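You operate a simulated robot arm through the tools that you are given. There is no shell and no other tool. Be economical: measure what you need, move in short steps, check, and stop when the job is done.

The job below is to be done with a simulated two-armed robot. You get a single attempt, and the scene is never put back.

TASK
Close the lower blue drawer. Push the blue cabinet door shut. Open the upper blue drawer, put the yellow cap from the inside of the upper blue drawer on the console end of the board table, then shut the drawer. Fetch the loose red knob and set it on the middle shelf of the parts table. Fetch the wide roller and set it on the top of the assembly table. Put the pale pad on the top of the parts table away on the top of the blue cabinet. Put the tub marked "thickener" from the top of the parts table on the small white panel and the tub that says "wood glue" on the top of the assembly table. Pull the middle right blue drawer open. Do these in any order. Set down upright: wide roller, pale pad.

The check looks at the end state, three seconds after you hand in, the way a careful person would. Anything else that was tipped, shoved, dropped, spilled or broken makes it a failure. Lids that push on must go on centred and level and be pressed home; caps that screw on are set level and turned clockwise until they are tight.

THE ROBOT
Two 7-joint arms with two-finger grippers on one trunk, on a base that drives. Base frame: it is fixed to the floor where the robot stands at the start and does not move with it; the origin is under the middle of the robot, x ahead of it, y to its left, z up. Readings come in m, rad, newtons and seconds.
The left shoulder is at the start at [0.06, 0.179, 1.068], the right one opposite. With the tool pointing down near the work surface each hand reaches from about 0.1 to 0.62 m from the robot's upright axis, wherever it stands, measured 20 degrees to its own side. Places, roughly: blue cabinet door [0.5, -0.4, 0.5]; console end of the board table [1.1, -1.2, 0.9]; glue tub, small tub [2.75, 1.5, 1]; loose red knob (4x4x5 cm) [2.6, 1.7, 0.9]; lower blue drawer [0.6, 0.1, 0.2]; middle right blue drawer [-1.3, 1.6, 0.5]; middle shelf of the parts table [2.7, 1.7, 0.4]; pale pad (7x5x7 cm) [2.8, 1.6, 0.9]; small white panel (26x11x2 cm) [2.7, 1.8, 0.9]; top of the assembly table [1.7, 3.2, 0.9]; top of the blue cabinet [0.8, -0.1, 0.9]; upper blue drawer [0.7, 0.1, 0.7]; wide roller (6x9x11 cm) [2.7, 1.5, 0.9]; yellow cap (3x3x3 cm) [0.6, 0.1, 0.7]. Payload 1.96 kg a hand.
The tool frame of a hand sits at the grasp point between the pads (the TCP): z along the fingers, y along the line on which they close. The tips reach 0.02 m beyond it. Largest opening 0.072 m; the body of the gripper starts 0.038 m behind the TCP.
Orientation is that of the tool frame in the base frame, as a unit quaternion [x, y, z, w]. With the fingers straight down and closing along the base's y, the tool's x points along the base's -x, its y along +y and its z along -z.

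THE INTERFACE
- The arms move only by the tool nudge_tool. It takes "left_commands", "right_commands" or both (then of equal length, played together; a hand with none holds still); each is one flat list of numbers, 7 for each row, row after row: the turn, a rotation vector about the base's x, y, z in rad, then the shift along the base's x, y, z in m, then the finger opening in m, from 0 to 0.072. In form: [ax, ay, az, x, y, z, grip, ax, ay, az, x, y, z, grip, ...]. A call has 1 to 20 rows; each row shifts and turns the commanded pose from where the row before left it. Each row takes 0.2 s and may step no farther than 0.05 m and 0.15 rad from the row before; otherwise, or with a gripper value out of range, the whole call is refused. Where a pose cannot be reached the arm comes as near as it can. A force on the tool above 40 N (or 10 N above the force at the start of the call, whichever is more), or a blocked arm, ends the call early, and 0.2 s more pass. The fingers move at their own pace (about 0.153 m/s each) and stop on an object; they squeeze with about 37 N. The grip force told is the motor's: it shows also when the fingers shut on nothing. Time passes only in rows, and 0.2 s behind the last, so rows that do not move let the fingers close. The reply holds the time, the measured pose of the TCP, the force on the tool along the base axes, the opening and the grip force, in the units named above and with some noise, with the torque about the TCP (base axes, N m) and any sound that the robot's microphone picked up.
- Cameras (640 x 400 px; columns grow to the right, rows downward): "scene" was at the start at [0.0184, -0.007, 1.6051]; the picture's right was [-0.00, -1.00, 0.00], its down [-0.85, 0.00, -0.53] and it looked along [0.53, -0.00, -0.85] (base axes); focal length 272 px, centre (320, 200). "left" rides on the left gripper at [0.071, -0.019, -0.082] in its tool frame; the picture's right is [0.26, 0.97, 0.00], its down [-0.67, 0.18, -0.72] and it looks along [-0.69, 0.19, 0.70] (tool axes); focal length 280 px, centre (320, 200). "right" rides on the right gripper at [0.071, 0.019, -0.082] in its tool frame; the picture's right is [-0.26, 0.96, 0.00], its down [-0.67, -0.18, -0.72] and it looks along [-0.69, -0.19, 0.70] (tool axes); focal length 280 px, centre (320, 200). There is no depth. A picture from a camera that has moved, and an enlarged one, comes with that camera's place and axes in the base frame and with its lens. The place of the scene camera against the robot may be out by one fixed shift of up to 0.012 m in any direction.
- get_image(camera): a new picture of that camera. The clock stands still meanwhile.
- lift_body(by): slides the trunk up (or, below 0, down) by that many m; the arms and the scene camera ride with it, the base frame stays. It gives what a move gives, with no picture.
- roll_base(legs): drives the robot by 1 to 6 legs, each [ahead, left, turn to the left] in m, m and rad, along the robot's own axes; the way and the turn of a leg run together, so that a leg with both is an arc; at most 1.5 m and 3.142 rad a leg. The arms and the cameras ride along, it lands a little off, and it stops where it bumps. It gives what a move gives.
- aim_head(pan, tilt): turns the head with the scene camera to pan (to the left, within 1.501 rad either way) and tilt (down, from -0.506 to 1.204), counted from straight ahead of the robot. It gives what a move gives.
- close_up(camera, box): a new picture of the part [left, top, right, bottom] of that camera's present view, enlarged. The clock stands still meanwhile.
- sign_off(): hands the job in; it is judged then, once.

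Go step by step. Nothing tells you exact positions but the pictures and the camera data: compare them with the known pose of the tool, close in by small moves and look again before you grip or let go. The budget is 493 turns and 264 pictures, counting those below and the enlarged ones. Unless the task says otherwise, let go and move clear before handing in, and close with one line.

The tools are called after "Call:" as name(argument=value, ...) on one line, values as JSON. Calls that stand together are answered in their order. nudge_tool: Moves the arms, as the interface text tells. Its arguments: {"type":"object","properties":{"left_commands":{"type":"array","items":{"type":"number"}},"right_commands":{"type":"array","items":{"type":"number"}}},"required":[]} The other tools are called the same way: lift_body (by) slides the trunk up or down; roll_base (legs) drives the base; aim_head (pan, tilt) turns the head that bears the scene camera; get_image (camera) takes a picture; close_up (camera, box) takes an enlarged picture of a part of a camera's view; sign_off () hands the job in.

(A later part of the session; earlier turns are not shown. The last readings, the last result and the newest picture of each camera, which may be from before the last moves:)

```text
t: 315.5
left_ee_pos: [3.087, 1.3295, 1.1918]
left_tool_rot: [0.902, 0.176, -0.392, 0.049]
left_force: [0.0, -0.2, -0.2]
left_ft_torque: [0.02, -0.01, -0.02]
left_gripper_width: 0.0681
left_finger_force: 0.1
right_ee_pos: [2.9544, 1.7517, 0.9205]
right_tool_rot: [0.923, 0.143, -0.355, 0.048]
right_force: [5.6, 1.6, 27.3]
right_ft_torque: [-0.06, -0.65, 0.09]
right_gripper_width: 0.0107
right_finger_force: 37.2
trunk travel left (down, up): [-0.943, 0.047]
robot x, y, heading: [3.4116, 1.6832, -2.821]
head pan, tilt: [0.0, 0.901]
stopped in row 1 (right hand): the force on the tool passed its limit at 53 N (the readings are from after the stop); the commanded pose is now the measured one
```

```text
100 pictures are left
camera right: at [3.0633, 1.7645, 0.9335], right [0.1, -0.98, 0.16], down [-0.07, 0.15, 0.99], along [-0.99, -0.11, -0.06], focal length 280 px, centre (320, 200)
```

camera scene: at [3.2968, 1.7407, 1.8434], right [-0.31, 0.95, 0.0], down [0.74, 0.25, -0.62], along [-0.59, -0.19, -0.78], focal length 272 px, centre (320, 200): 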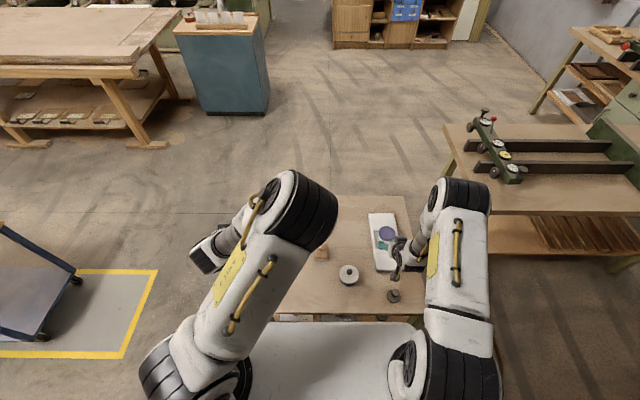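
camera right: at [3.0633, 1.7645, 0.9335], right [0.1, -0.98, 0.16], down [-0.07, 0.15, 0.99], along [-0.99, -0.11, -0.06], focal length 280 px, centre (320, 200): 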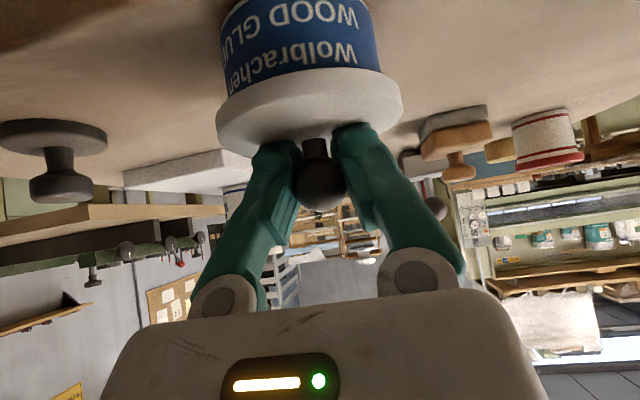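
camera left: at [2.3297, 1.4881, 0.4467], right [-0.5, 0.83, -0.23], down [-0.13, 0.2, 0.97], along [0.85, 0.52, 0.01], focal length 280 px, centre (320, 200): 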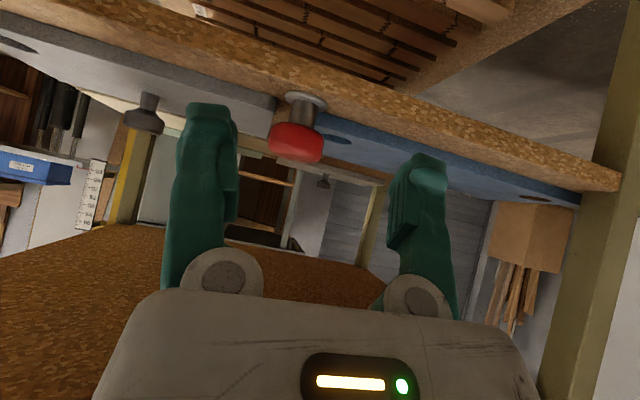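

Call:
nudge_tool(right_commands=[0, 0, 0, 0, 0, 0, 0.03, 0, 0, 0, 0, 0, 0, 0.05, 0, 0, 0, 0, 0, 0, 0.055, 0, 0, 0, 0.013, 0.004, 0.015, 0.055, 0, 0, 0, 0.025, 0.008, 0.03, 0.055, 0, 0, 0, 0.025, 0.008, 0.03, 0.055])

Call:
get_image(camera="right")

```text
t: 316.0
left_ee_pos: [3.0853, 1.3319, 1.1918]
left_tool_rot: [0.902, 0.177, -0.391, 0.051]
left_force: [0.9, 0.5, -0.4]
left_ft_torque: [0.01, -0.05, -0.01]
left_gripper_width: 0.068
left_finger_force: 0.1
right_ee_pos: [2.95, 1.7522, 0.9203]
right_tool_rot: [0.922, 0.142, -0.357, 0.048]
right_force: [3.9, 5.0, 28.0]
right_ft_torque: [-0.82, -0.25, 0.08]
right_gripper_width: 0.0478
right_finger_force: 0.0
trunk travel left (down, up): [-0.943, 0.047]
robot x, y, heading: [3.4083, 1.6791, -2.827]
head pan, tilt: [0.0, 0.901]
stopped in row 2 (right hand): the force on the tool passed its limit at 50 N (the readings are from after the stop); the commanded pose is now the measured one
```

```text
99 pictures are left
camera right: at [3.0603, 1.7658, 0.9335], right [0.1, -0.98, 0.16], down [-0.07, 0.16, 0.99], along [-0.99, -0.11, -0.05], focal length 280 px, centre (320, 200)
```

right: 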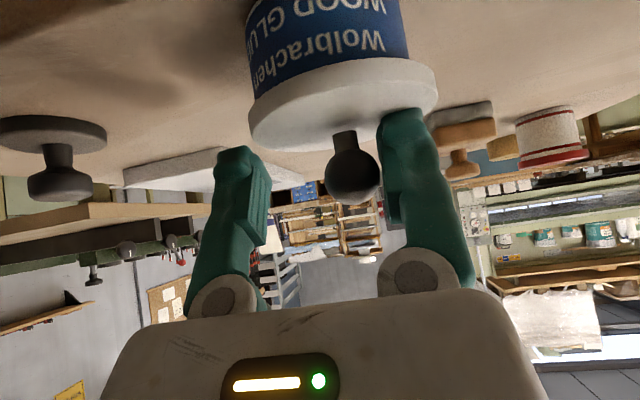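

Call:
nudge_tool(right_commands=[0, 0, 0, 0, 0, 0.006, 0.05, 0, 0, 0, 0.013, 0.004, 0.015, 0.055, 0, 0, 0, 0.025, 0.008, 0.03, 0.055, 0, 0, 0, 0.025, 0.008, 0.03, 0.055])

Call:
get_image(camera="right")

```text
t: 317.0
left_ee_pos: [3.083, 1.3293, 1.1918]
left_tool_rot: [0.902, 0.178, -0.39, 0.051]
left_force: [0.2, 0.2, 0.5]
left_ft_torque: [0.01, 0.01, 0.01]
left_gripper_width: 0.0679
left_finger_force: 0.1
right_ee_pos: [3.013, 1.771, 1.0014]
right_tool_rot: [0.923, 0.143, -0.354, 0.047]
right_force: [-0.4, -0.5, -0.2]
right_ft_torque: [0.0, 0.01, 0.01]
right_gripper_width: 0.0551
right_finger_force: 0.0
trunk travel left (down, up): [-0.943, 0.047]
robot x, y, heading: [3.4062, 1.6839, -2.826]
head pan, tilt: [0.0, 0.901]
heard: snap
```

```text
98 pictures are left
camera right: at [3.1222, 1.7841, 1.0147], right [0.1, -0.98, 0.16], down [-0.07, 0.15, 0.99], along [-0.99, -0.11, -0.06], focal length 280 px, centre (320, 200)
```

right: 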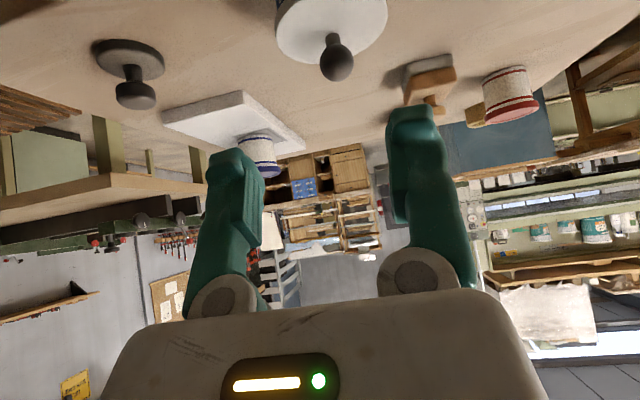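

I'll back off, lower the trunk and bring the right hand to a horizontal pose level with the pot's body.

Call:
roll_base(legs=[[-0.2, 0, 0]])

Call:
lift_body(by=-0.3)

Call:
nudge_tool(right_commands=[-0.0467, 0.1425, 0, 0, 0, 0.025, 0.072, -0.0467, 0.1425, 0, 0, 0, 0.025, 0.072, -0.0467, 0.1425, 0, 0, 0, 0.025, 0.072, -0.0467, 0.1425, 0, 0, 0, 0.025, 0.072, -0.0467, 0.1425, 0, 0, 0, 0.025, 0.072, -0.031, 0.095, 0, 0, 0, 0.025, 0.072, 0, 0, 0, 0, 0, 0, 0.072])

Call:
get_image(camera="right")

Call:
get_image(camera="scene")

```text
t: 318.6
left_ee_pos: [3.2711, 1.392, 1.1893]
left_tool_rot: [0.902, 0.177, -0.39, 0.05]
left_force: [-0.5, 0.2, 0.0]
left_ft_torque: [0.0, 0.0, 0.0]
left_gripper_width: 0.068
left_finger_force: 0.0
right_ee_pos: [3.201, 1.8314, 1.0011]
right_tool_rot: [0.923, 0.143, -0.354, 0.048]
right_force: [-0.7, -0.4, -0.5]
right_ft_torque: [-0.02, 0.0, -0.02]
right_gripper_width: 0.0551
right_finger_force: 0.0
trunk travel left (down, up): [-0.943, 0.047]
robot x, y, heading: [3.5979, 1.7423, -2.825]
head pan, tilt: [0.0, 0.901]
```

```text
t: 321.6
left_ee_pos: [3.272, 1.3914, 0.8912]
left_tool_rot: [0.902, 0.176, -0.39, 0.049]
left_force: [0.3, 0.2, 0.3]
left_ft_torque: [-0.03, 0.01, -0.01]
left_gripper_width: 0.0683
left_finger_force: 0.1
right_ee_pos: [3.2014, 1.8333, 0.7008]
right_tool_rot: [0.923, 0.142, -0.354, 0.047]
right_force: [0.0, -0.3, -0.3]
right_ft_torque: [-0.02, 0.02, -0.01]
right_gripper_width: 0.0551
right_finger_force: 0.0
trunk travel left (down, up): [-0.643, 0.347]
robot x, y, heading: [3.5982, 1.7436, -2.827]
head pan, tilt: [0.0, 0.901]
```

```text
t: 323.2
left_ee_pos: [3.2717, 1.3915, 0.8917]
left_tool_rot: [0.902, 0.176, -0.39, 0.051]
left_force: [0.0, 0.1, 0.3]
left_ft_torque: [0.01, 0.01, 0.0]
left_gripper_width: 0.068
left_finger_force: 0.0
right_ee_pos: [3.2016, 1.8328, 0.854]
right_tool_rot: [-0.696, -0.102, 0.703, -0.106]
right_force: [-0.5, 0.2, -0.2]
right_ft_torque: [0.01, 0.02, 0.05]
right_gripper_width: 0.0719
right_finger_force: 0.0
trunk travel left (down, up): [-0.643, 0.347]
robot x, y, heading: [3.5979, 1.743, -2.831]
head pan, tilt: [0.0, 0.901]
```

```text
97 pictures are left
camera right: at [3.2848, 1.8381, 0.7808], right [0.28, -0.92, 0.27], down [0.64, 0.39, 0.67], along [-0.72, -0.02, 0.7], focal length 280 px, centre (320, 200)
```

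right: 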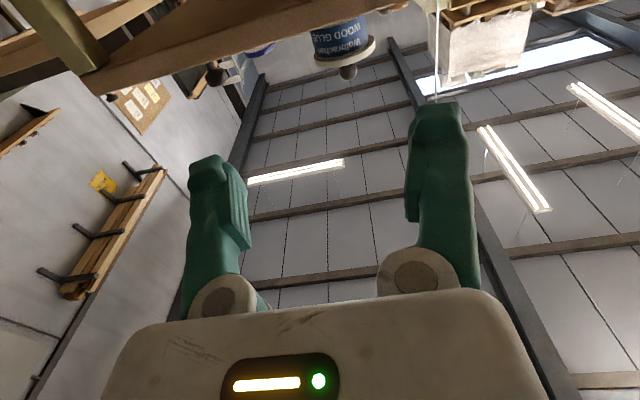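

```text
96 pictures are left
camera scene: at [3.5918, 1.7322, 1.5434], right [-0.31, 0.95, 0.0], down [0.75, 0.24, -0.62], along [-0.59, -0.19, -0.78], focal length 272 px, centre (320, 200)
```

scene: 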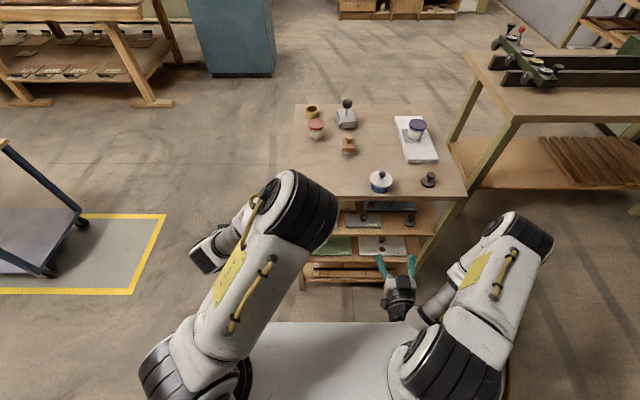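

The horizontal pose works. Approaching the pot at z≈0.874, pausing just short of it.

Call:
nudge_tool(right_commands=[0, 0, 0, 0.0037, -0.0114, 0.02, 0.072, 0, 0, 0, -0.0381, -0.0122, 0, 0.072, 0, 0, 0, -0.0381, -0.0122, 0, 0.072, 0, 0, 0, -0.0381, -0.0122, 0, 0.072, 0, 0, 0, -0.0381, -0.0122, 0, 0.072, 0, 0, 0, -0.0286, -0.0092, 0, 0.072, 0, 0, 0, 0, 0, 0, 0.072])

Call:
get_image(camera="right")

Call:
close_up(camera="scene", box=[320, 130, 450, 250])

```text
t: 324.8
left_ee_pos: [3.2726, 1.3922, 0.8906]
left_tool_rot: [0.902, 0.176, -0.39, 0.05]
left_force: [-0.2, 0.1, 0.9]
left_ft_torque: [0.0, 0.01, -0.01]
left_gripper_width: 0.0681
left_finger_force: 0.0
right_ee_pos: [3.0267, 1.7638, 0.8701]
right_tool_rot: [-0.696, -0.102, 0.703, -0.106]
right_force: [-0.1, 0.6, -0.2]
right_ft_torque: [0.02, 0.0, -0.01]
right_gripper_width: 0.0718
right_finger_force: 0.0
trunk travel left (down, up): [-0.643, 0.347]
robot x, y, heading: [3.597, 1.7429, -2.828]
head pan, tilt: [0.0, 0.901]
```

```text
95 pictures are left
camera right: at [3.1101, 1.7691, 0.7982], right [0.28, -0.92, 0.27], down [0.64, 0.39, 0.67], along [-0.72, -0.02, 0.7], focal length 280 px, centre (320, 200)
```

right: 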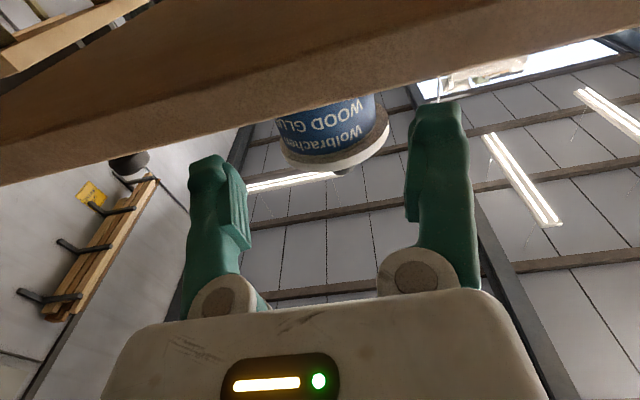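

```text
3.33 times, centred on (385, 190) of scene
camera zoom: at [3.5923, 1.7317, 1.5434], right [-0.31, 0.95, 0.0], down [0.75, 0.24, -0.62], along [-0.59, -0.19, -0.78], focal length 908 px, centre (103, 233)
```

zoom: 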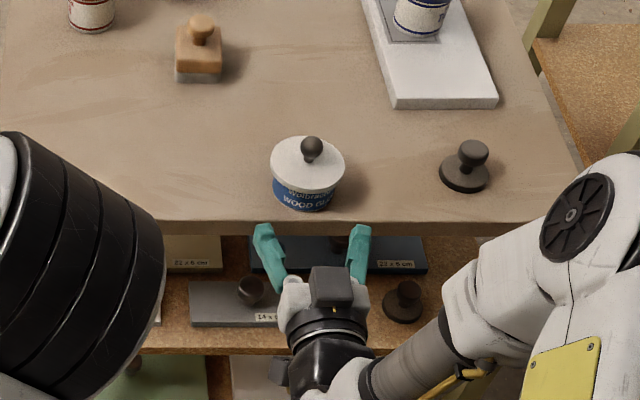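

Alignment looks right both ways. Sliding the fingers around the pot's body.

Call:
nudge_tool(right_commands=[0, 0, 0, -0.0203, -0.0065, 0, 0.072, 0, 0, 0, -0.0203, -0.0065, 0, 0.072, 0, 0, 0, -0.0203, -0.0065, 0, 0.072, 0, 0, 0, 0, 0, 0, 0.072])

Call:
get_image(camera="right")

Call:
close_up(camera="scene", box=[330, 140, 440, 230])

```text
t: 325.3
left_ee_pos: [3.2726, 1.3932, 0.8924]
left_tool_rot: [0.902, 0.176, -0.392, 0.05]
left_force: [-0.4, -0.8, 0.2]
left_ft_torque: [-0.02, -0.01, -0.02]
left_gripper_width: 0.0679
left_finger_force: 0.1
right_ee_pos: [3.0068, 1.7578, 0.8681]
right_tool_rot: [-0.695, -0.101, 0.703, -0.108]
right_force: [24.7, 12.3, 16.2]
right_ft_torque: [-0.51, -0.14, 1.17]
right_gripper_width: 0.0722
right_finger_force: 0.1
trunk travel left (down, up): [-0.643, 0.347]
robot x, y, heading: [3.597, 1.745, -2.833]
head pan, tilt: [0.0, 0.901]
stopped in row 2 (right hand): the force on the tool passed its limit at 67 N (the readings are from after the stop); the commanded pose is now the measured one
```

```text
93 pictures are left
camera right: at [3.0904, 1.7621, 0.797], right [0.28, -0.92, 0.27], down [0.64, 0.39, 0.67], along [-0.72, -0.02, 0.7], focal length 280 px, centre (320, 200)
```

right: 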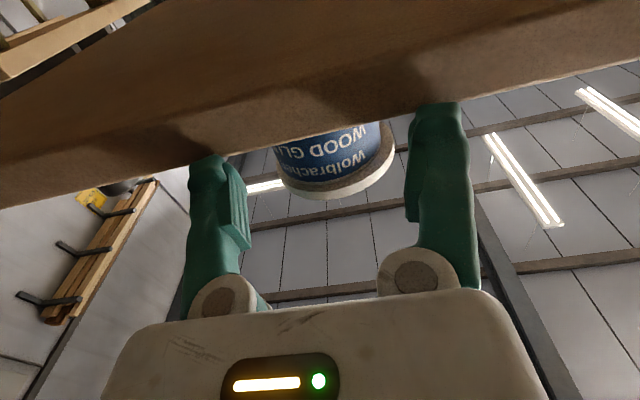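

```text
4.44 times, centred on (385, 185) of scene
camera zoom: at [3.5935, 1.7321, 1.5435], right [-0.31, 0.95, 0.0], down [0.75, 0.24, -0.62], along [-0.59, -0.19, -0.78], focal length 1210 px, centre (31, 267)
```

zoom: 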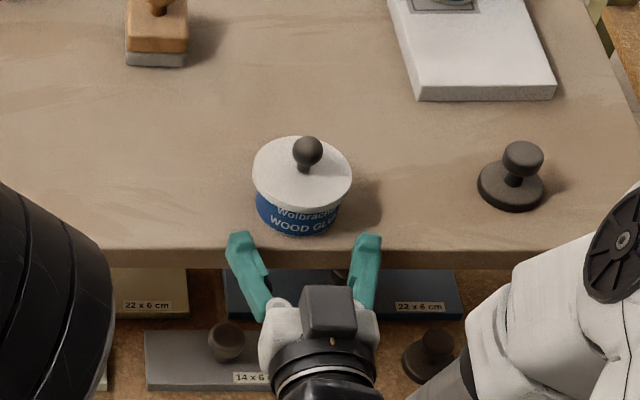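

The fingertips touched the table's edge; I'm a few millimetres low. Backing off, rising 8 mm and trying again.

Call:
nudge_tool(right_commands=[0, 0, 0, 0.014, 0.0045, 0, 0.072, 0, 0, 0, 0, 0, 0.008, 0.072, 0, 0, 0, -0.0143, -0.0046, 0, 0.072, 0, 0, 0, -0.0143, -0.0046, 0, 0.072, 0, 0, 0, -0.0143, -0.0046, 0, 0.072, 0, 0, 0, -0.0095, -0.003, 0, 0.072, 0, 0, 0, 0, 0, 0, 0.072])

Call:
get_image(camera="right")

Call:
close_up(camera="scene", box=[330, 140, 440, 230])

```text
t: 326.9
left_ee_pos: [3.2719, 1.3928, 0.8922]
left_tool_rot: [0.902, 0.176, -0.39, 0.051]
left_force: [0.9, -0.1, 0.0]
left_ft_torque: [0.0, 0.02, 0.03]
left_gripper_width: 0.0679
left_finger_force: 0.0
right_ee_pos: [2.9685, 1.7434, 0.8762]
right_tool_rot: [-0.697, -0.102, 0.702, -0.107]
right_force: [-0.1, -0.2, 0.5]
right_ft_torque: [0.01, 0.0, -0.02]
right_gripper_width: 0.0719
right_finger_force: 0.0
trunk travel left (down, up): [-0.643, 0.347]
robot x, y, heading: [3.599, 1.7426, -2.834]
head pan, tilt: [0.0, 0.901]
```

```text
91 pictures are left
camera right: at [3.0514, 1.7483, 0.8054], right [0.28, -0.92, 0.27], down [0.63, 0.39, 0.67], along [-0.72, -0.02, 0.69], focal length 280 px, centre (320, 200)
```

right: 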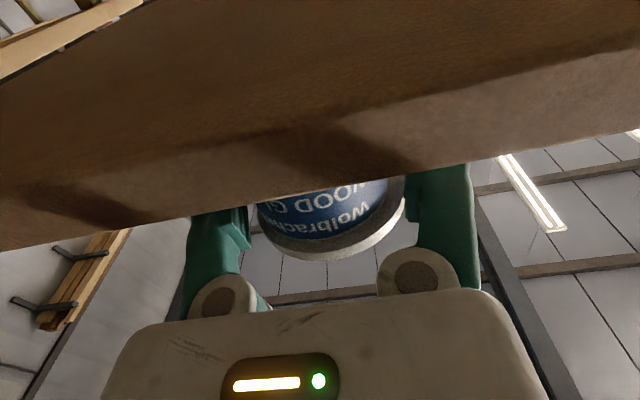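

```text
4.44 times, centred on (385, 185) of scene
camera zoom: at [3.5922, 1.7317, 1.5434], right [-0.31, 0.95, 0.0], down [0.75, 0.24, -0.62], along [-0.59, -0.19, -0.78], focal length 1210 px, centre (31, 267)
```

zoom: 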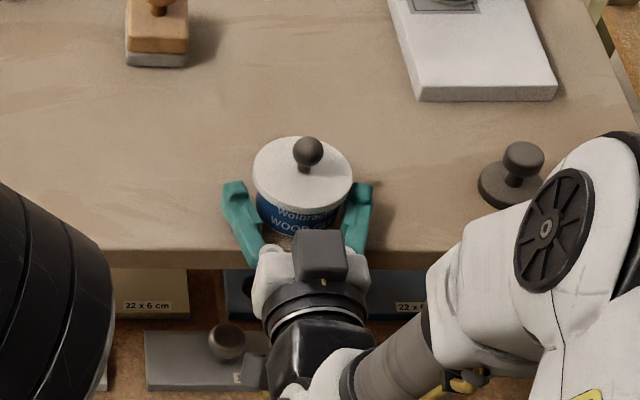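

The fingers straddle the body beneath the lid. Closing and lifting.

Call:
nudge_tool(right_commands=[0, 0, 0, 0, 0, 0, 0.06, 0, 0, 0, 0, 0, 0, 0.04, 0, 0, 0, 0, 0, 0, 0.03, 0, 0, 0, 0, 0, 0, 0.03, 0, 0, 0, 0, 0, 0.015, 0.03, 0, 0, 0, 0, 0, 0.02, 0.03, 0, 0, 0, 0, 0, 0, 0.03])

Call:
get_image(camera="right")

Call:
close_up(camera="scene", box=[330, 140, 440, 230])

```text
t: 328.5
left_ee_pos: [3.2713, 1.3916, 0.8911]
left_tool_rot: [0.902, 0.177, -0.39, 0.052]
left_force: [0.4, 0.0, -1.0]
left_ft_torque: [0.01, 0.01, -0.02]
left_gripper_width: 0.0677
left_finger_force: 0.0
right_ee_pos: [2.9669, 1.7446, 0.91]
right_tool_rot: [-0.697, -0.101, 0.702, -0.107]
right_force: [0.1, 0.4, -3.6]
right_ft_torque: [0.05, -0.07, 0.01]
right_gripper_width: 0.0585
right_finger_force: 37.2
trunk travel left (down, up): [-0.643, 0.347]
robot x, y, heading: [3.5995, 1.7449, -2.827]
head pan, tilt: [0.0, 0.901]
```

```text
89 pictures are left
camera right: at [3.051, 1.7485, 0.8389], right [0.28, -0.92, 0.27], down [0.63, 0.39, 0.67], along [-0.72, -0.02, 0.69], focal length 280 px, centre (320, 200)
```

right: 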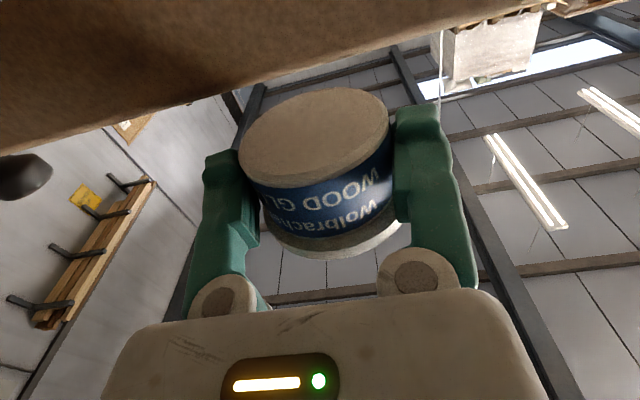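

```text
4.44 times, centred on (385, 185) of scene
camera zoom: at [3.591, 1.7317, 1.5434], right [-0.31, 0.95, 0.0], down [0.75, 0.24, -0.62], along [-0.59, -0.19, -0.78], focal length 1210 px, centre (31, 267)
```

zoom: 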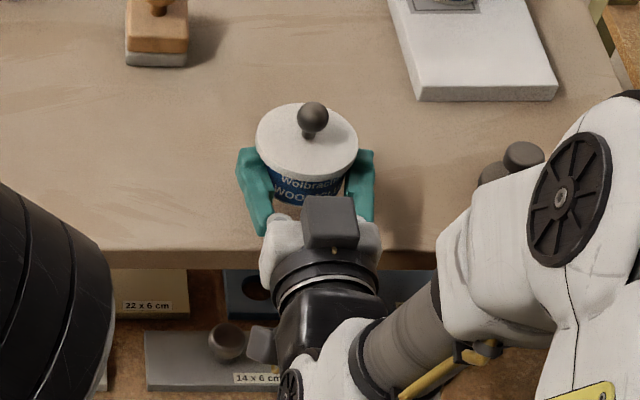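

The pot is lifted level with its lid on. I'll carry it around to the front of the table, where the left hand can take the roller.

Call:
lift_body(by=0.12)

Call:
roll_base(legs=[[-0.25, 0, 0], [0, 0.58, 0], [0.95, 0, 0], [0.95, 0, 0]])

Call:
get_image(camera="right")

```text
t: 330.0
left_ee_pos: [3.2703, 1.3924, 1.0108]
left_tool_rot: [0.902, 0.176, -0.391, 0.05]
left_force: [1.4, 1.1, 0.0]
left_ft_torque: [0.04, 0.0, -0.03]
left_gripper_width: 0.0678
left_finger_force: 0.1
right_ee_pos: [2.967, 1.7433, 1.0296]
right_tool_rot: [-0.696, -0.102, 0.702, -0.109]
right_force: [0.2, 0.2, -4.8]
right_ft_torque: [0.01, -0.05, 0.0]
right_gripper_width: 0.0585
right_finger_force: 36.9
trunk travel left (down, up): [-0.763, 0.227]
robot x, y, heading: [3.5937, 1.7443, -2.829]
head pan, tilt: [0.0, 0.901]
```

```text
t: 343.7
left_ee_pos: [1.9039, 0.3194, 1.0099]
left_tool_rot: [0.902, 0.176, -0.39, 0.05]
left_force: [0.1, 0.4, 0.4]
left_ft_torque: [-0.01, 0.0, 0.01]
left_gripper_width: 0.068
left_finger_force: 0.1
right_ee_pos: [1.6004, 0.6702, 1.0302]
right_tool_rot: [-0.697, -0.101, 0.702, -0.107]
right_force: [0.6, -0.9, -4.9]
right_ft_torque: [0.03, -0.04, 0.03]
right_gripper_width: 0.0584
right_finger_force: 37.7
trunk travel left (down, up): [-0.763, 0.227]
robot x, y, heading: [2.2305, 0.6685, -2.826]
head pan, tilt: [0.0, 0.901]
```

```text
87 pictures are left
camera right: at [1.6837, 0.6764, 0.959], right [0.28, -0.92, 0.27], down [0.63, 0.39, 0.67], along [-0.72, -0.02, 0.69], focal length 280 px, centre (320, 200)
```

right: 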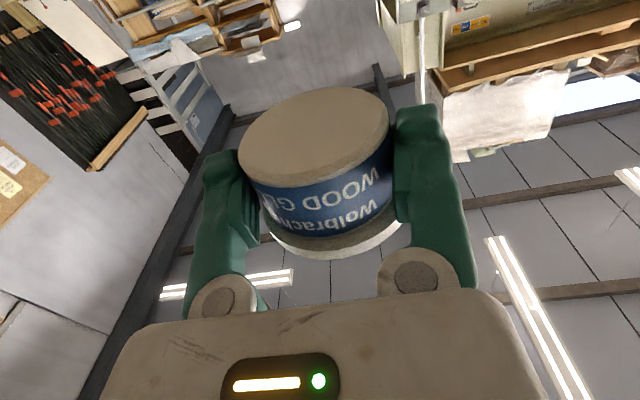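

Call:
roll_base(legs=[[0, 0, 3.142], [0.1, 0.48, 0]])

Call:
get_image(camera="scene")

Call:
get_image(camera="left")

```text
refused: 3.142 is not a number from -3.14159 to 3.14159
```

```text
86 pictures are left
camera scene: at [2.224, 0.6593, 1.6634], right [-0.31, 0.95, 0.0], down [0.75, 0.24, -0.62], along [-0.59, -0.19, -0.78], focal length 272 px, centre (320, 200)
```

scene: 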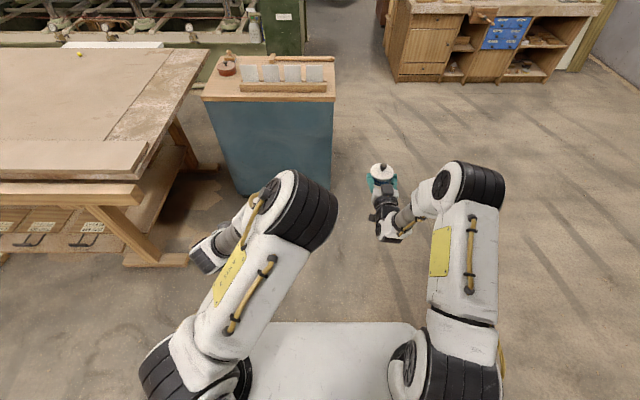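

```text
85 pictures are left
camera left: at [1.9981, 0.3761, 1.0165], right [0.51, -0.83, -0.23], down [0.13, -0.2, 0.97], along [-0.85, -0.53, 0.01], focal length 280 px, centre (320, 200)
```

left: 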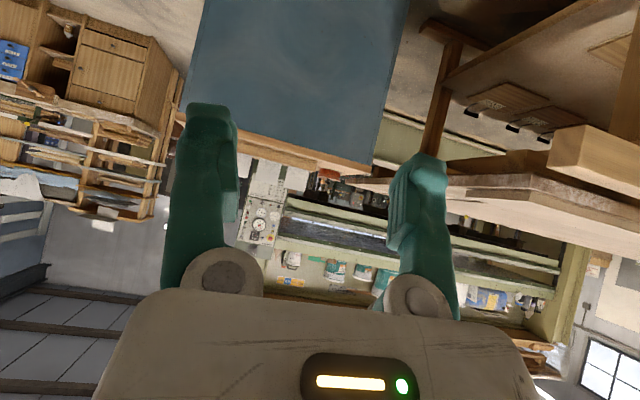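

Call:
roll_base(legs=[[0, 0, 3.14], [0.1, 0.48, 0]])

Call:
get_image(camera="scene")

Call:
get_image(camera="left")

```text
t: 353.9
left_ee_pos: [2.506, 1.5061, 1.0103]
left_tool_rot: [-0.178, 0.902, 0.051, 0.39]
left_force: [0.4, 0.5, 0.0]
left_ft_torque: [-0.01, -0.06, 0.0]
left_gripper_width: 0.068
left_finger_force: 0.0
right_ee_pos: [2.8114, 1.1554, 1.0308]
right_tool_rot: [-0.103, 0.697, 0.11, 0.702]
right_force: [0.3, 1.2, -4.3]
right_ft_torque: [-0.04, 0.03, 0.02]
right_gripper_width: 0.0583
right_finger_force: 37.0
trunk travel left (down, up): [-0.763, 0.227]
robot x, y, heading: [2.1806, 1.1518, 0.323]
head pan, tilt: [0.0, 0.901]
```

```text
84 pictures are left
camera scene: at [2.2065, 1.1519, 1.6634], right [0.31, -0.95, 0.0], down [-0.74, -0.25, -0.62], along [0.59, 0.19, -0.78], focal length 272 px, centre (320, 200)
```

scene: 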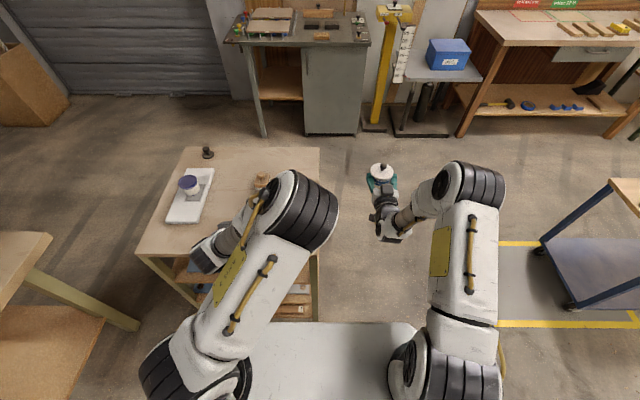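

```text
83 pictures are left
camera left: at [2.411, 1.4496, 1.0165], right [-0.51, 0.82, -0.23], down [-0.13, 0.19, 0.97], along [0.85, 0.53, 0.01], focal length 280 px, centre (320, 200)
```

left: 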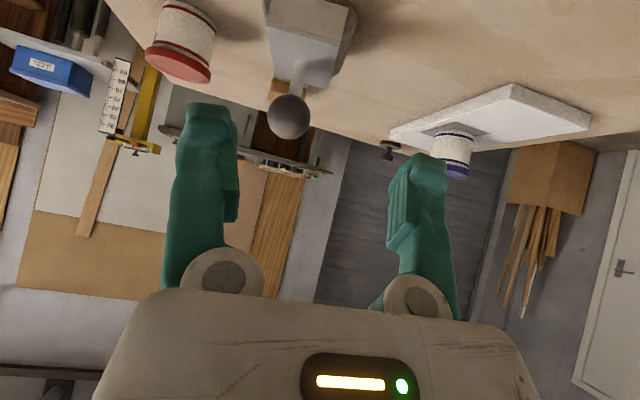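

The roller's ball handle is at about [2.65, 1.548, 0.953]. Bringing the left hand to it.

Call:
nudge_tool(left_commands=[0, 0, 0, 0.032, 0.009, -0.003, 0.06, 0, 0, 0, 0.032, 0.009, -0.003, 0.06, 0, 0, 0, 0.033, 0.009, -0.003, 0.06, 0, 0, 0, 0, 0, 0, 0.06])

Call:
get_image(camera="left")

```text
t: 354.9
left_ee_pos: [2.6002, 1.5333, 1.0024]
left_tool_rot: [-0.178, 0.902, 0.051, 0.39]
left_force: [-0.3, 0.4, -0.3]
left_ft_torque: [0.01, -0.03, 0.0]
left_gripper_width: 0.06
left_finger_force: 0.0
right_ee_pos: [2.811, 1.156, 1.0301]
right_tool_rot: [-0.103, 0.697, 0.109, 0.701]
right_force: [0.7, 0.2, -4.5]
right_ft_torque: [-0.02, 0.1, 0.0]
right_gripper_width: 0.0585
right_finger_force: 37.3
trunk travel left (down, up): [-0.763, 0.227]
robot x, y, heading: [2.1819, 1.153, 0.319]
head pan, tilt: [0.0, 0.901]
```

```text
82 pictures are left
camera left: at [2.5067, 1.4756, 1.008], right [-0.51, 0.82, -0.23], down [-0.13, 0.19, 0.97], along [0.85, 0.53, 0.01], focal length 280 px, centre (320, 200)
```

left: 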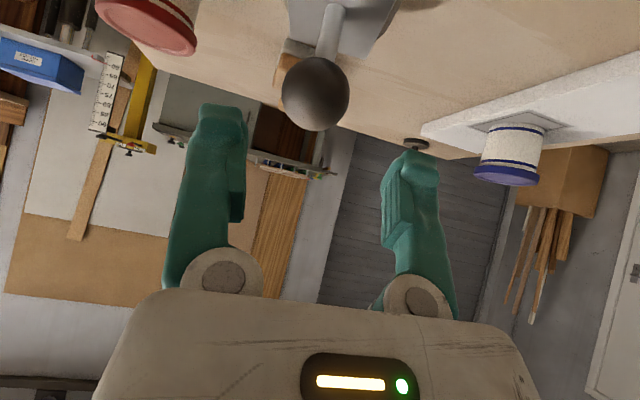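

Call:
nudge_tool(left_commands=[0, 0, 0, 0.0175, 0.0047, -0.0168, 0.065, 0, 0, 0, 0.0175, 0.0047, -0.0168, 0.065, 0, 0, 0, 0.0165, 0.0045, -0.016, 0.065, 0, 0, 0, 0, 0, 0, 0.065])

Call:
get_image(camera="left")

```text
t: 355.9
left_ee_pos: [2.6543, 1.5496, 0.9511]
left_tool_rot: [-0.178, 0.902, 0.051, 0.39]
left_force: [0.0, 0.2, 0.2]
left_ft_torque: [0.04, -0.06, 0.0]
left_gripper_width: 0.0648
left_finger_force: 0.0
right_ee_pos: [2.8106, 1.1559, 1.0313]
right_tool_rot: [-0.103, 0.697, 0.109, 0.701]
right_force: [0.0, 0.7, -4.3]
right_ft_torque: [-0.05, 0.09, -0.01]
right_gripper_width: 0.0584
right_finger_force: 37.1
trunk travel left (down, up): [-0.763, 0.227]
robot x, y, heading: [2.1831, 1.1573, 0.32]
head pan, tilt: [0.0, 0.901]
```

```text
81 pictures are left
camera left: at [2.5608, 1.4923, 0.9565], right [-0.51, 0.82, -0.23], down [-0.13, 0.19, 0.97], along [0.85, 0.53, 0.01], focal length 280 px, centre (320, 200)
```

left: 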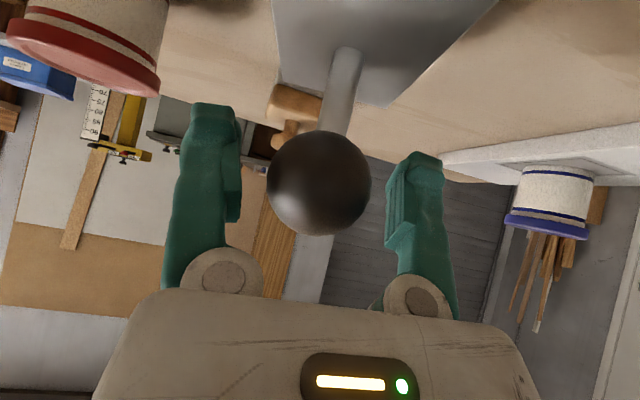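

Centred on the ball. Closing and lifting a little.

Call:
nudge_tool(left_commands=[0, 0, 0, 0, 0, 0, 0.03, 0, 0, 0, 0, 0, 0, 0.0, 0, 0, 0, 0, 0, 0, 0.0, 0, 0, 0, 0, 0, 0.015, 0.0, 0, 0, 0, 0, 0, 0.02, 0.0, 0, 0, 0, 0, 0, 0, 0.0])

Call:
get_image(camera="left")

```text
t: 357.3
left_ee_pos: [2.6564, 1.5489, 0.9872]
left_tool_rot: [-0.178, 0.902, 0.051, 0.39]
left_force: [-0.4, -0.5, -2.3]
left_ft_torque: [0.01, -0.03, -0.03]
left_gripper_width: 0.035
left_finger_force: 37.1
right_ee_pos: [2.8124, 1.1563, 1.0312]
right_tool_rot: [-0.104, 0.698, 0.108, 0.701]
right_force: [0.1, 0.9, -4.4]
right_ft_torque: [-0.03, 0.07, -0.08]
right_gripper_width: 0.0585
right_finger_force: 37.3
trunk travel left (down, up): [-0.763, 0.227]
robot x, y, heading: [2.1787, 1.1519, 0.32]
head pan, tilt: [0.0, 0.901]
```

```text
80 pictures are left
camera left: at [2.5618, 1.4921, 0.9929], right [-0.51, 0.82, -0.23], down [-0.13, 0.2, 0.97], along [0.85, 0.53, 0.01], focal length 280 px, centre (320, 200)
```

left: 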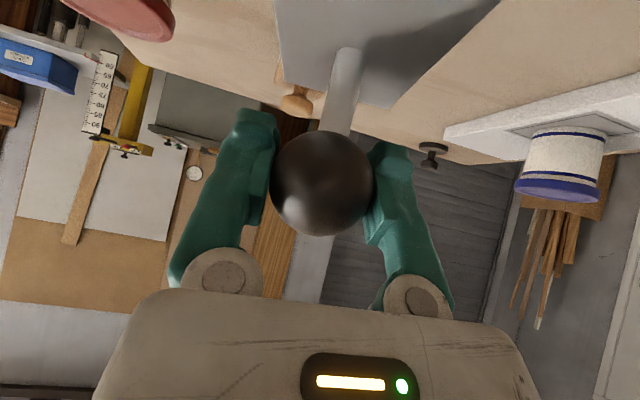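

Both items are in hand. I'll raise, back away and drive left to the assembly table's front side, then look for free space.

Call:
lift_body(by=0.13)

Call:
roll_base(legs=[[-0.75, 0, 0], [0, 1.1, 0]])

Call:
aim_head(pan=0.0, tilt=0.7)

Call:
get_image(camera="scene")

```text
t: 358.9
left_ee_pos: [2.6555, 1.5484, 1.1163]
left_tool_rot: [-0.178, 0.902, 0.051, 0.39]
left_force: [-0.6, -0.8, -2.4]
left_ft_torque: [0.02, -0.01, 0.01]
left_gripper_width: 0.0351
left_finger_force: 37.1
right_ee_pos: [2.8122, 1.158, 1.1596]
right_tool_rot: [-0.104, 0.697, 0.108, 0.701]
right_force: [0.7, 0.2, -4.3]
right_ft_torque: [-0.04, 0.04, 0.0]
right_gripper_width: 0.0584
right_finger_force: 37.2
trunk travel left (down, up): [-0.893, 0.097]
robot x, y, heading: [2.1793, 1.1539, 0.318]
head pan, tilt: [0.0, 0.901]
```

```text
t: 368.2
left_ee_pos: [1.6071, 2.3869, 1.1168]
left_tool_rot: [-0.184, 0.901, 0.054, 0.39]
left_force: [0.7, 0.1, -2.6]
left_ft_torque: [0.02, -0.03, 0.0]
left_gripper_width: 0.0349
left_finger_force: 37.1
right_ee_pos: [1.7666, 1.9962, 1.1607]
right_tool_rot: [-0.107, 0.696, 0.113, 0.701]
right_force: [0.3, 0.9, -4.9]
right_ft_torque: [-0.01, 0.09, 0.01]
right_gripper_width: 0.0587
right_finger_force: 37.1
trunk travel left (down, up): [-0.893, 0.097]
robot x, y, heading: [1.1356, 1.9877, 0.337]
head pan, tilt: [0.0, 0.901]
```

```text
t: 368.9
left_ee_pos: [1.6058, 2.3864, 1.1179]
left_tool_rot: [-0.183, 0.901, 0.053, 0.389]
left_force: [-0.3, 0.7, -2.2]
left_ft_torque: [0.0, 0.02, 0.01]
left_gripper_width: 0.0349
left_finger_force: 36.7
right_ee_pos: [1.7667, 1.9974, 1.1604]
right_tool_rot: [-0.108, 0.696, 0.113, 0.7]
right_force: [0.2, -0.7, -4.0]
right_ft_torque: [-0.01, 0.06, -0.04]
right_gripper_width: 0.0584
right_finger_force: 37.1
trunk travel left (down, up): [-0.893, 0.097]
robot x, y, heading: [1.1381, 1.9864, 0.329]
head pan, tilt: [0.0, 0.7]
```

```text
79 pictures are left
camera scene: at [1.1717, 1.9881, 1.8095], right [0.33, -0.95, 0.0], down [-0.61, -0.21, -0.76], along [0.72, 0.25, -0.65], focal length 272 px, centre (320, 200)
```

scene: 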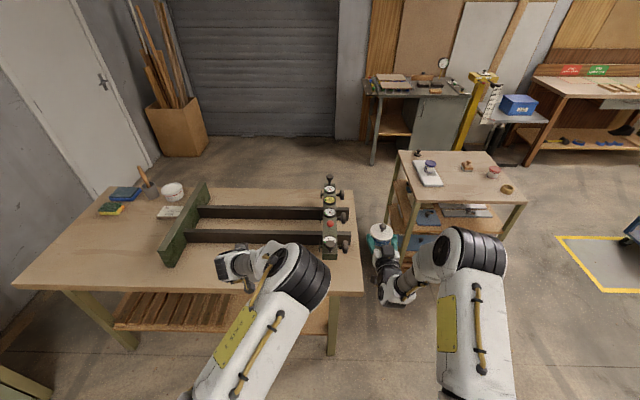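

The assembly table has a free front strip before the fixture. I'll move left and a little closer so both items line up with it.

Call:
roll_base(legs=[[0, 0.27, 0], [0.1, 0, 0]])

Call:
aim_head(pan=0.0, tilt=0.9)

Call:
get_image(camera="scene")

Call:
get_image(camera="right")

```text
t: 371.5
left_ee_pos: [1.6144, 2.6681, 1.1177]
left_tool_rot: [-0.182, 0.901, 0.053, 0.39]
left_force: [-0.1, 0.2, -2.7]
left_ft_torque: [-0.03, 0.0, -0.03]
left_gripper_width: 0.0349
left_finger_force: 36.8
right_ee_pos: [1.7727, 2.2771, 1.1624]
right_tool_rot: [-0.106, 0.696, 0.111, 0.701]
right_force: [-0.7, 1.2, -4.4]
right_ft_torque: [0.0, 0.05, 0.0]
right_gripper_width: 0.058
right_finger_force: 37.1
trunk travel left (down, up): [-0.893, 0.097]
robot x, y, heading: [1.1456, 2.2712, 0.326]
head pan, tilt: [0.0, 0.7]
```

```text
t: 372.3
left_ee_pos: [1.6181, 2.6693, 1.1156]
left_tool_rot: [-0.182, 0.902, 0.053, 0.389]
left_force: [-0.6, 0.2, -2.8]
left_ft_torque: [0.01, 0.0, -0.02]
left_gripper_width: 0.0353
left_finger_force: 37.3
right_ee_pos: [1.7758, 2.2768, 1.1594]
right_tool_rot: [-0.106, 0.697, 0.111, 0.7]
right_force: [0.8, 0.1, -4.3]
right_ft_torque: [-0.01, 0.06, -0.02]
right_gripper_width: 0.0585
right_finger_force: 37.2
trunk travel left (down, up): [-0.893, 0.097]
robot x, y, heading: [1.1424, 2.2704, 0.325]
head pan, tilt: [0.0, 0.901]
```

```text
78 pictures are left
camera scene: at [1.1722, 2.2695, 1.7934], right [0.32, -0.95, 0.0], down [-0.74, -0.25, -0.62], along [0.59, 0.2, -0.78], focal length 272 px, centre (320, 200)
```

scene: 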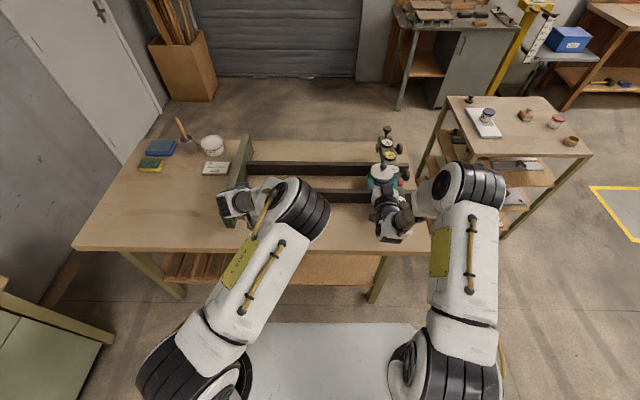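

```text
77 pictures are left
camera right: at [1.693, 2.2714, 1.0879], right [-0.29, 0.92, 0.27], down [-0.63, -0.4, 0.67], along [0.72, 0.03, 0.69], focal length 280 px, centre (320, 200)
```

right: 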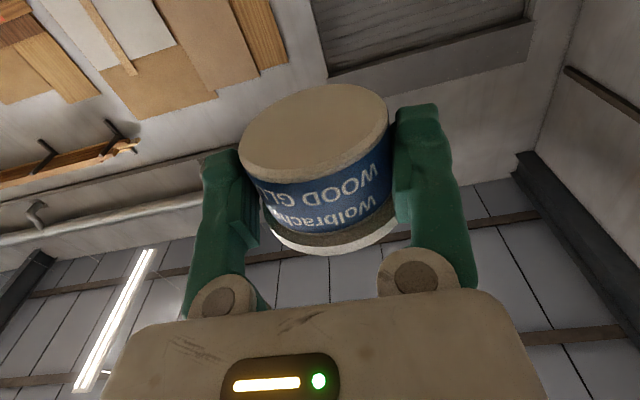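

First the roller: I'll move it over the free strip and lower part way, then look.

Call:
nudge_tool(left_commands=[0, 0, 0, 0.025, -0.0165, 0, 0, 0, 0, 0, 0.025, -0.0165, 0, 0, 0, 0, 0, 0, 0, -0.035, 0, 0, 0, 0, 0, 0, -0.035, 0, 0, 0, 0, 0, 0, -0.03, 0, 0, 0, 0, 0, 0, 0, 0])

Call:
get_image(camera="left")

Call:
close_up(camera="scene", box=[180, 130, 440, 300])

```text
t: 373.7
left_ee_pos: [1.6641, 2.6347, 1.0165]
left_tool_rot: [-0.182, 0.901, 0.052, 0.39]
left_force: [-0.2, 0.5, -3.6]
left_ft_torque: [-0.03, -0.01, 0.0]
left_gripper_width: 0.0351
left_finger_force: 37.1
right_ee_pos: [1.774, 2.2781, 1.1609]
right_tool_rot: [-0.106, 0.697, 0.111, 0.7]
right_force: [-0.1, -0.3, -4.3]
right_ft_torque: [-0.06, 0.04, 0.01]
right_gripper_width: 0.0584
right_finger_force: 36.8
trunk travel left (down, up): [-0.893, 0.097]
robot x, y, heading: [1.1425, 2.2711, 0.325]
head pan, tilt: [0.0, 0.901]
```

```text
76 pictures are left
camera left: at [1.5709, 2.5774, 1.0226], right [-0.52, 0.82, -0.23], down [-0.13, 0.19, 0.97], along [0.84, 0.54, 0.01], focal length 280 px, centre (320, 200)
```

left: 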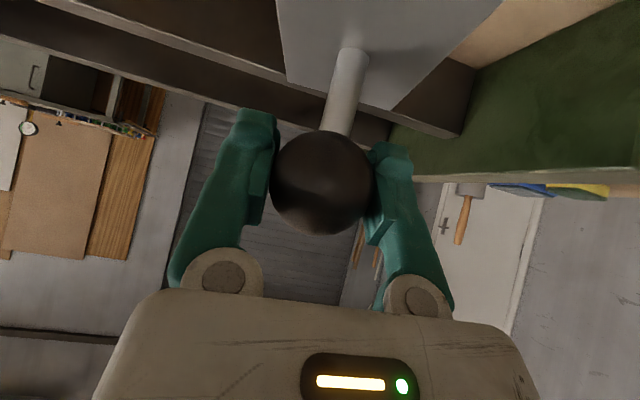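

```text
2.35 times, centred on (310, 215) of scene
camera zoom: at [1.1696, 2.2686, 1.7934], right [0.32, -0.95, 0.0], down [-0.74, -0.25, -0.62], along [0.59, 0.2, -0.78], focal length 641 px, centre (344, 165)
```

zoom: 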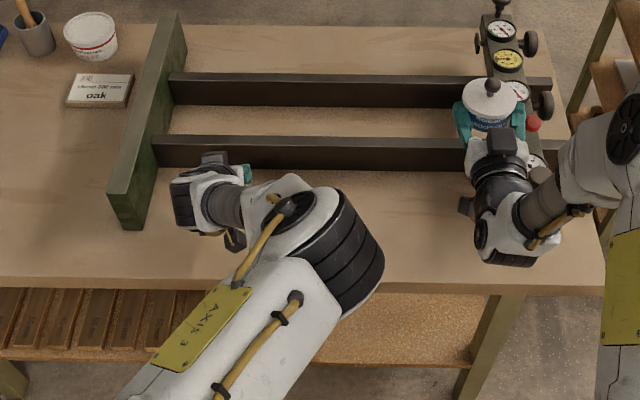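

Clear of rail and end bar. Lowering the roller in small steps.

Call:
nudge_tool(left_commands=[0, 0, 0, 0, 0, -0.006, 0, 0, 0, 0, 0, 0, -0.006, 0, 0, 0, 0, 0, 0, -0.006, 0, 0, 0, 0, 0, 0, 0, 0])

Call:
nudge_tool(left_commands=[0, 0, 0, 0, 0, -0.006, 0, 0, 0, 0, 0, 0, -0.006, 0, 0, 0, 0, 0, 0, -0.006, 0, 0, 0, 0, 0, 0, 0, 0])

Call:
get_image(camera="left")

```text
t: 374.7
left_ee_pos: [1.6665, 2.6366, 0.9984]
left_tool_rot: [-0.182, 0.901, 0.053, 0.39]
left_force: [-0.3, 0.0, -3.3]
left_ft_torque: [0.02, 0.01, 0.01]
left_gripper_width: 0.0351
left_finger_force: 37.2
right_ee_pos: [1.775, 2.2765, 1.1606]
right_tool_rot: [-0.106, 0.697, 0.111, 0.7]
right_force: [0.2, 0.1, -3.3]
right_ft_torque: [-0.04, 0.06, -0.03]
right_gripper_width: 0.0585
right_finger_force: 37.1
trunk travel left (down, up): [-0.893, 0.097]
robot x, y, heading: [1.1463, 2.2713, 0.327]
head pan, tilt: [0.0, 0.901]
```

```text
t: 375.7
left_ee_pos: [1.6662, 2.6342, 0.9813]
left_tool_rot: [-0.182, 0.901, 0.053, 0.39]
left_force: [0.5, 0.5, -2.2]
left_ft_torque: [0.02, -0.03, -0.03]
left_gripper_width: 0.0349
left_finger_force: 36.9
right_ee_pos: [1.7752, 2.2769, 1.1603]
right_tool_rot: [-0.106, 0.697, 0.111, 0.7]
right_force: [0.0, -0.5, -4.9]
right_ft_torque: [-0.04, 0.05, -0.01]
right_gripper_width: 0.0587
right_finger_force: 37.0
trunk travel left (down, up): [-0.893, 0.097]
robot x, y, heading: [1.1461, 2.2697, 0.325]
head pan, tilt: [0.0, 0.901]
```

```text
74 pictures are left
camera left: at [1.5723, 2.5771, 0.9862], right [-0.52, 0.82, -0.23], down [-0.13, 0.19, 0.97], along [0.84, 0.54, 0.01], focal length 280 px, centre (320, 200)
```

left: 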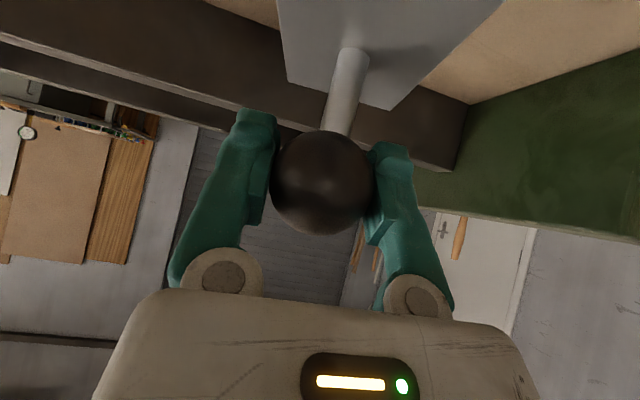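

Call:
nudge_tool(left_commands=[0, 0, 0, 0, 0, -0.006, 0, 0, 0, 0, 0, 0, -0.005, 0, 0, 0, 0, 0, 0, -0.004, 0, 0, 0, 0, 0, 0, 0, 0])

Call:
nudge_tool(left_commands=[0, 0, 0, 0, 0, -0.004, 0, 0, 0, 0, 0, 0, -0.004, 0, 0, 0, 0, 0, 0, 0, 0])

```text
t: 376.7
left_ee_pos: [1.6658, 2.6339, 0.9666]
left_tool_rot: [-0.182, 0.901, 0.053, 0.39]
left_force: [-0.4, -0.2, -2.8]
left_ft_torque: [0.01, 0.04, -0.02]
left_gripper_width: 0.035
left_finger_force: 36.6
right_ee_pos: [1.7754, 2.277, 1.1604]
right_tool_rot: [-0.106, 0.697, 0.111, 0.701]
right_force: [0.3, 0.2, -4.2]
right_ft_torque: [-0.01, 0.05, -0.01]
right_gripper_width: 0.0584
right_finger_force: 37.3
trunk travel left (down, up): [-0.893, 0.097]
robot x, y, heading: [1.1449, 2.2684, 0.326]
head pan, tilt: [0.0, 0.901]
```

```text
t: 377.5
left_ee_pos: [1.6668, 2.6336, 0.9577]
left_tool_rot: [-0.18, 0.902, 0.052, 0.39]
left_force: [-0.6, 0.6, -2.7]
left_ft_torque: [0.0, -0.02, 0.0]
left_gripper_width: 0.0352
left_finger_force: 37.0
right_ee_pos: [1.7746, 2.2771, 1.16]
right_tool_rot: [-0.106, 0.697, 0.11, 0.701]
right_force: [-1.2, 0.8, -3.8]
right_ft_torque: [-0.04, 0.07, -0.01]
right_gripper_width: 0.0582
right_finger_force: 37.2
trunk travel left (down, up): [-0.893, 0.097]
robot x, y, heading: [1.1409, 2.2726, 0.32]
head pan, tilt: [0.0, 0.901]
```

Call:
nudge_tool(left_commands=[0, 0, 0, 0, 0, -0.004, 0, 0, 0, 0, 0, 0, -0.003, 0, 0, 0, 0, 0, 0, 0, 0])

Call:
get_image(camera="left")

```text
t: 378.3
left_ee_pos: [1.6656, 2.6333, 0.9524]
left_tool_rot: [-0.181, 0.901, 0.052, 0.39]
left_force: [0.1, -0.2, 4.3]
left_ft_torque: [-0.24, 0.15, 0.03]
left_gripper_width: 0.0349
left_finger_force: 36.6
right_ee_pos: [1.7744, 2.2769, 1.1613]
right_tool_rot: [-0.106, 0.697, 0.111, 0.701]
right_force: [0.6, -0.3, -4.5]
right_ft_torque: [-0.01, -0.01, -0.01]
right_gripper_width: 0.0584
right_finger_force: 36.8
trunk travel left (down, up): [-0.893, 0.097]
robot x, y, heading: [1.1423, 2.2719, 0.322]
head pan, tilt: [0.0, 0.901]
```

```text
73 pictures are left
camera left: at [1.5718, 2.5765, 0.9571], right [-0.52, 0.82, -0.23], down [-0.13, 0.19, 0.97], along [0.84, 0.54, 0.01], focal length 280 px, centre (320, 200)
```

left: 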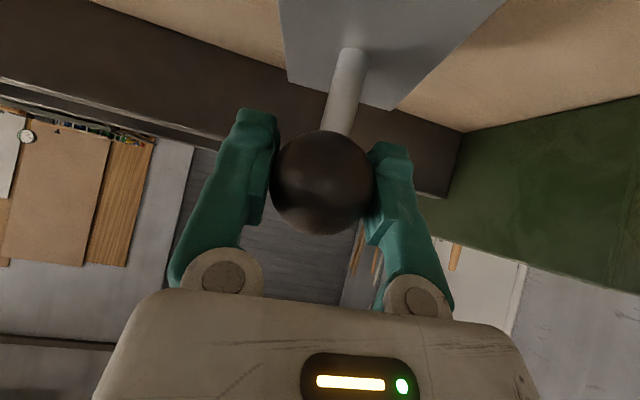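

Contact at TCP 0.952, so this table top is also z≈0.86. Releasing the roller and backing out.

Call:
nudge_tool(left_commands=[0, 0, 0, 0, 0, -0.001, 0, 0, 0, 0, 0, 0, 0, 0.04, 0, 0, 0, 0, 0, 0, 0.055, 0, 0, 0, 0, 0, 0, 0.065, 0, 0, 0, 0, 0, 0, 0.065, 0, 0, 0, -0.0207, -0.0068, 0.0206, 0.065, 0, 0, 0, -0.0207, -0.0068, 0.0206, 0.065, 0, 0, 0, -0.0207, -0.0068, 0.0206, 0.065, 0, 0, 0, -0.0207, -0.0068, 0.0206, 0.065])

Call:
get_image(camera="left")

```text
t: 380.3
left_ee_pos: [1.5823, 2.6062, 1.034]
left_tool_rot: [-0.18, 0.902, 0.052, 0.39]
left_force: [-0.8, -0.1, 0.1]
left_ft_torque: [0.01, 0.04, 0.03]
left_gripper_width: 0.0652
left_finger_force: 0.0
right_ee_pos: [1.773, 2.2757, 1.1612]
right_tool_rot: [-0.105, 0.696, 0.111, 0.701]
right_force: [-0.7, 0.6, -4.4]
right_ft_torque: [-0.03, 0.03, 0.0]
right_gripper_width: 0.0582
right_finger_force: 36.9
trunk travel left (down, up): [-0.893, 0.097]
robot x, y, heading: [1.1434, 2.2722, 0.323]
head pan, tilt: [0.0, 0.901]
```

```text
72 pictures are left
camera left: at [1.4885, 2.5485, 1.0392], right [-0.52, 0.82, -0.23], down [-0.13, 0.19, 0.97], along [0.84, 0.54, 0.01], focal length 280 px, centre (320, 200)
```

left: 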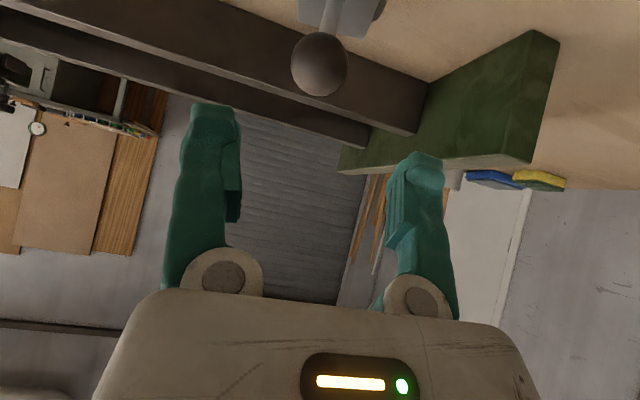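

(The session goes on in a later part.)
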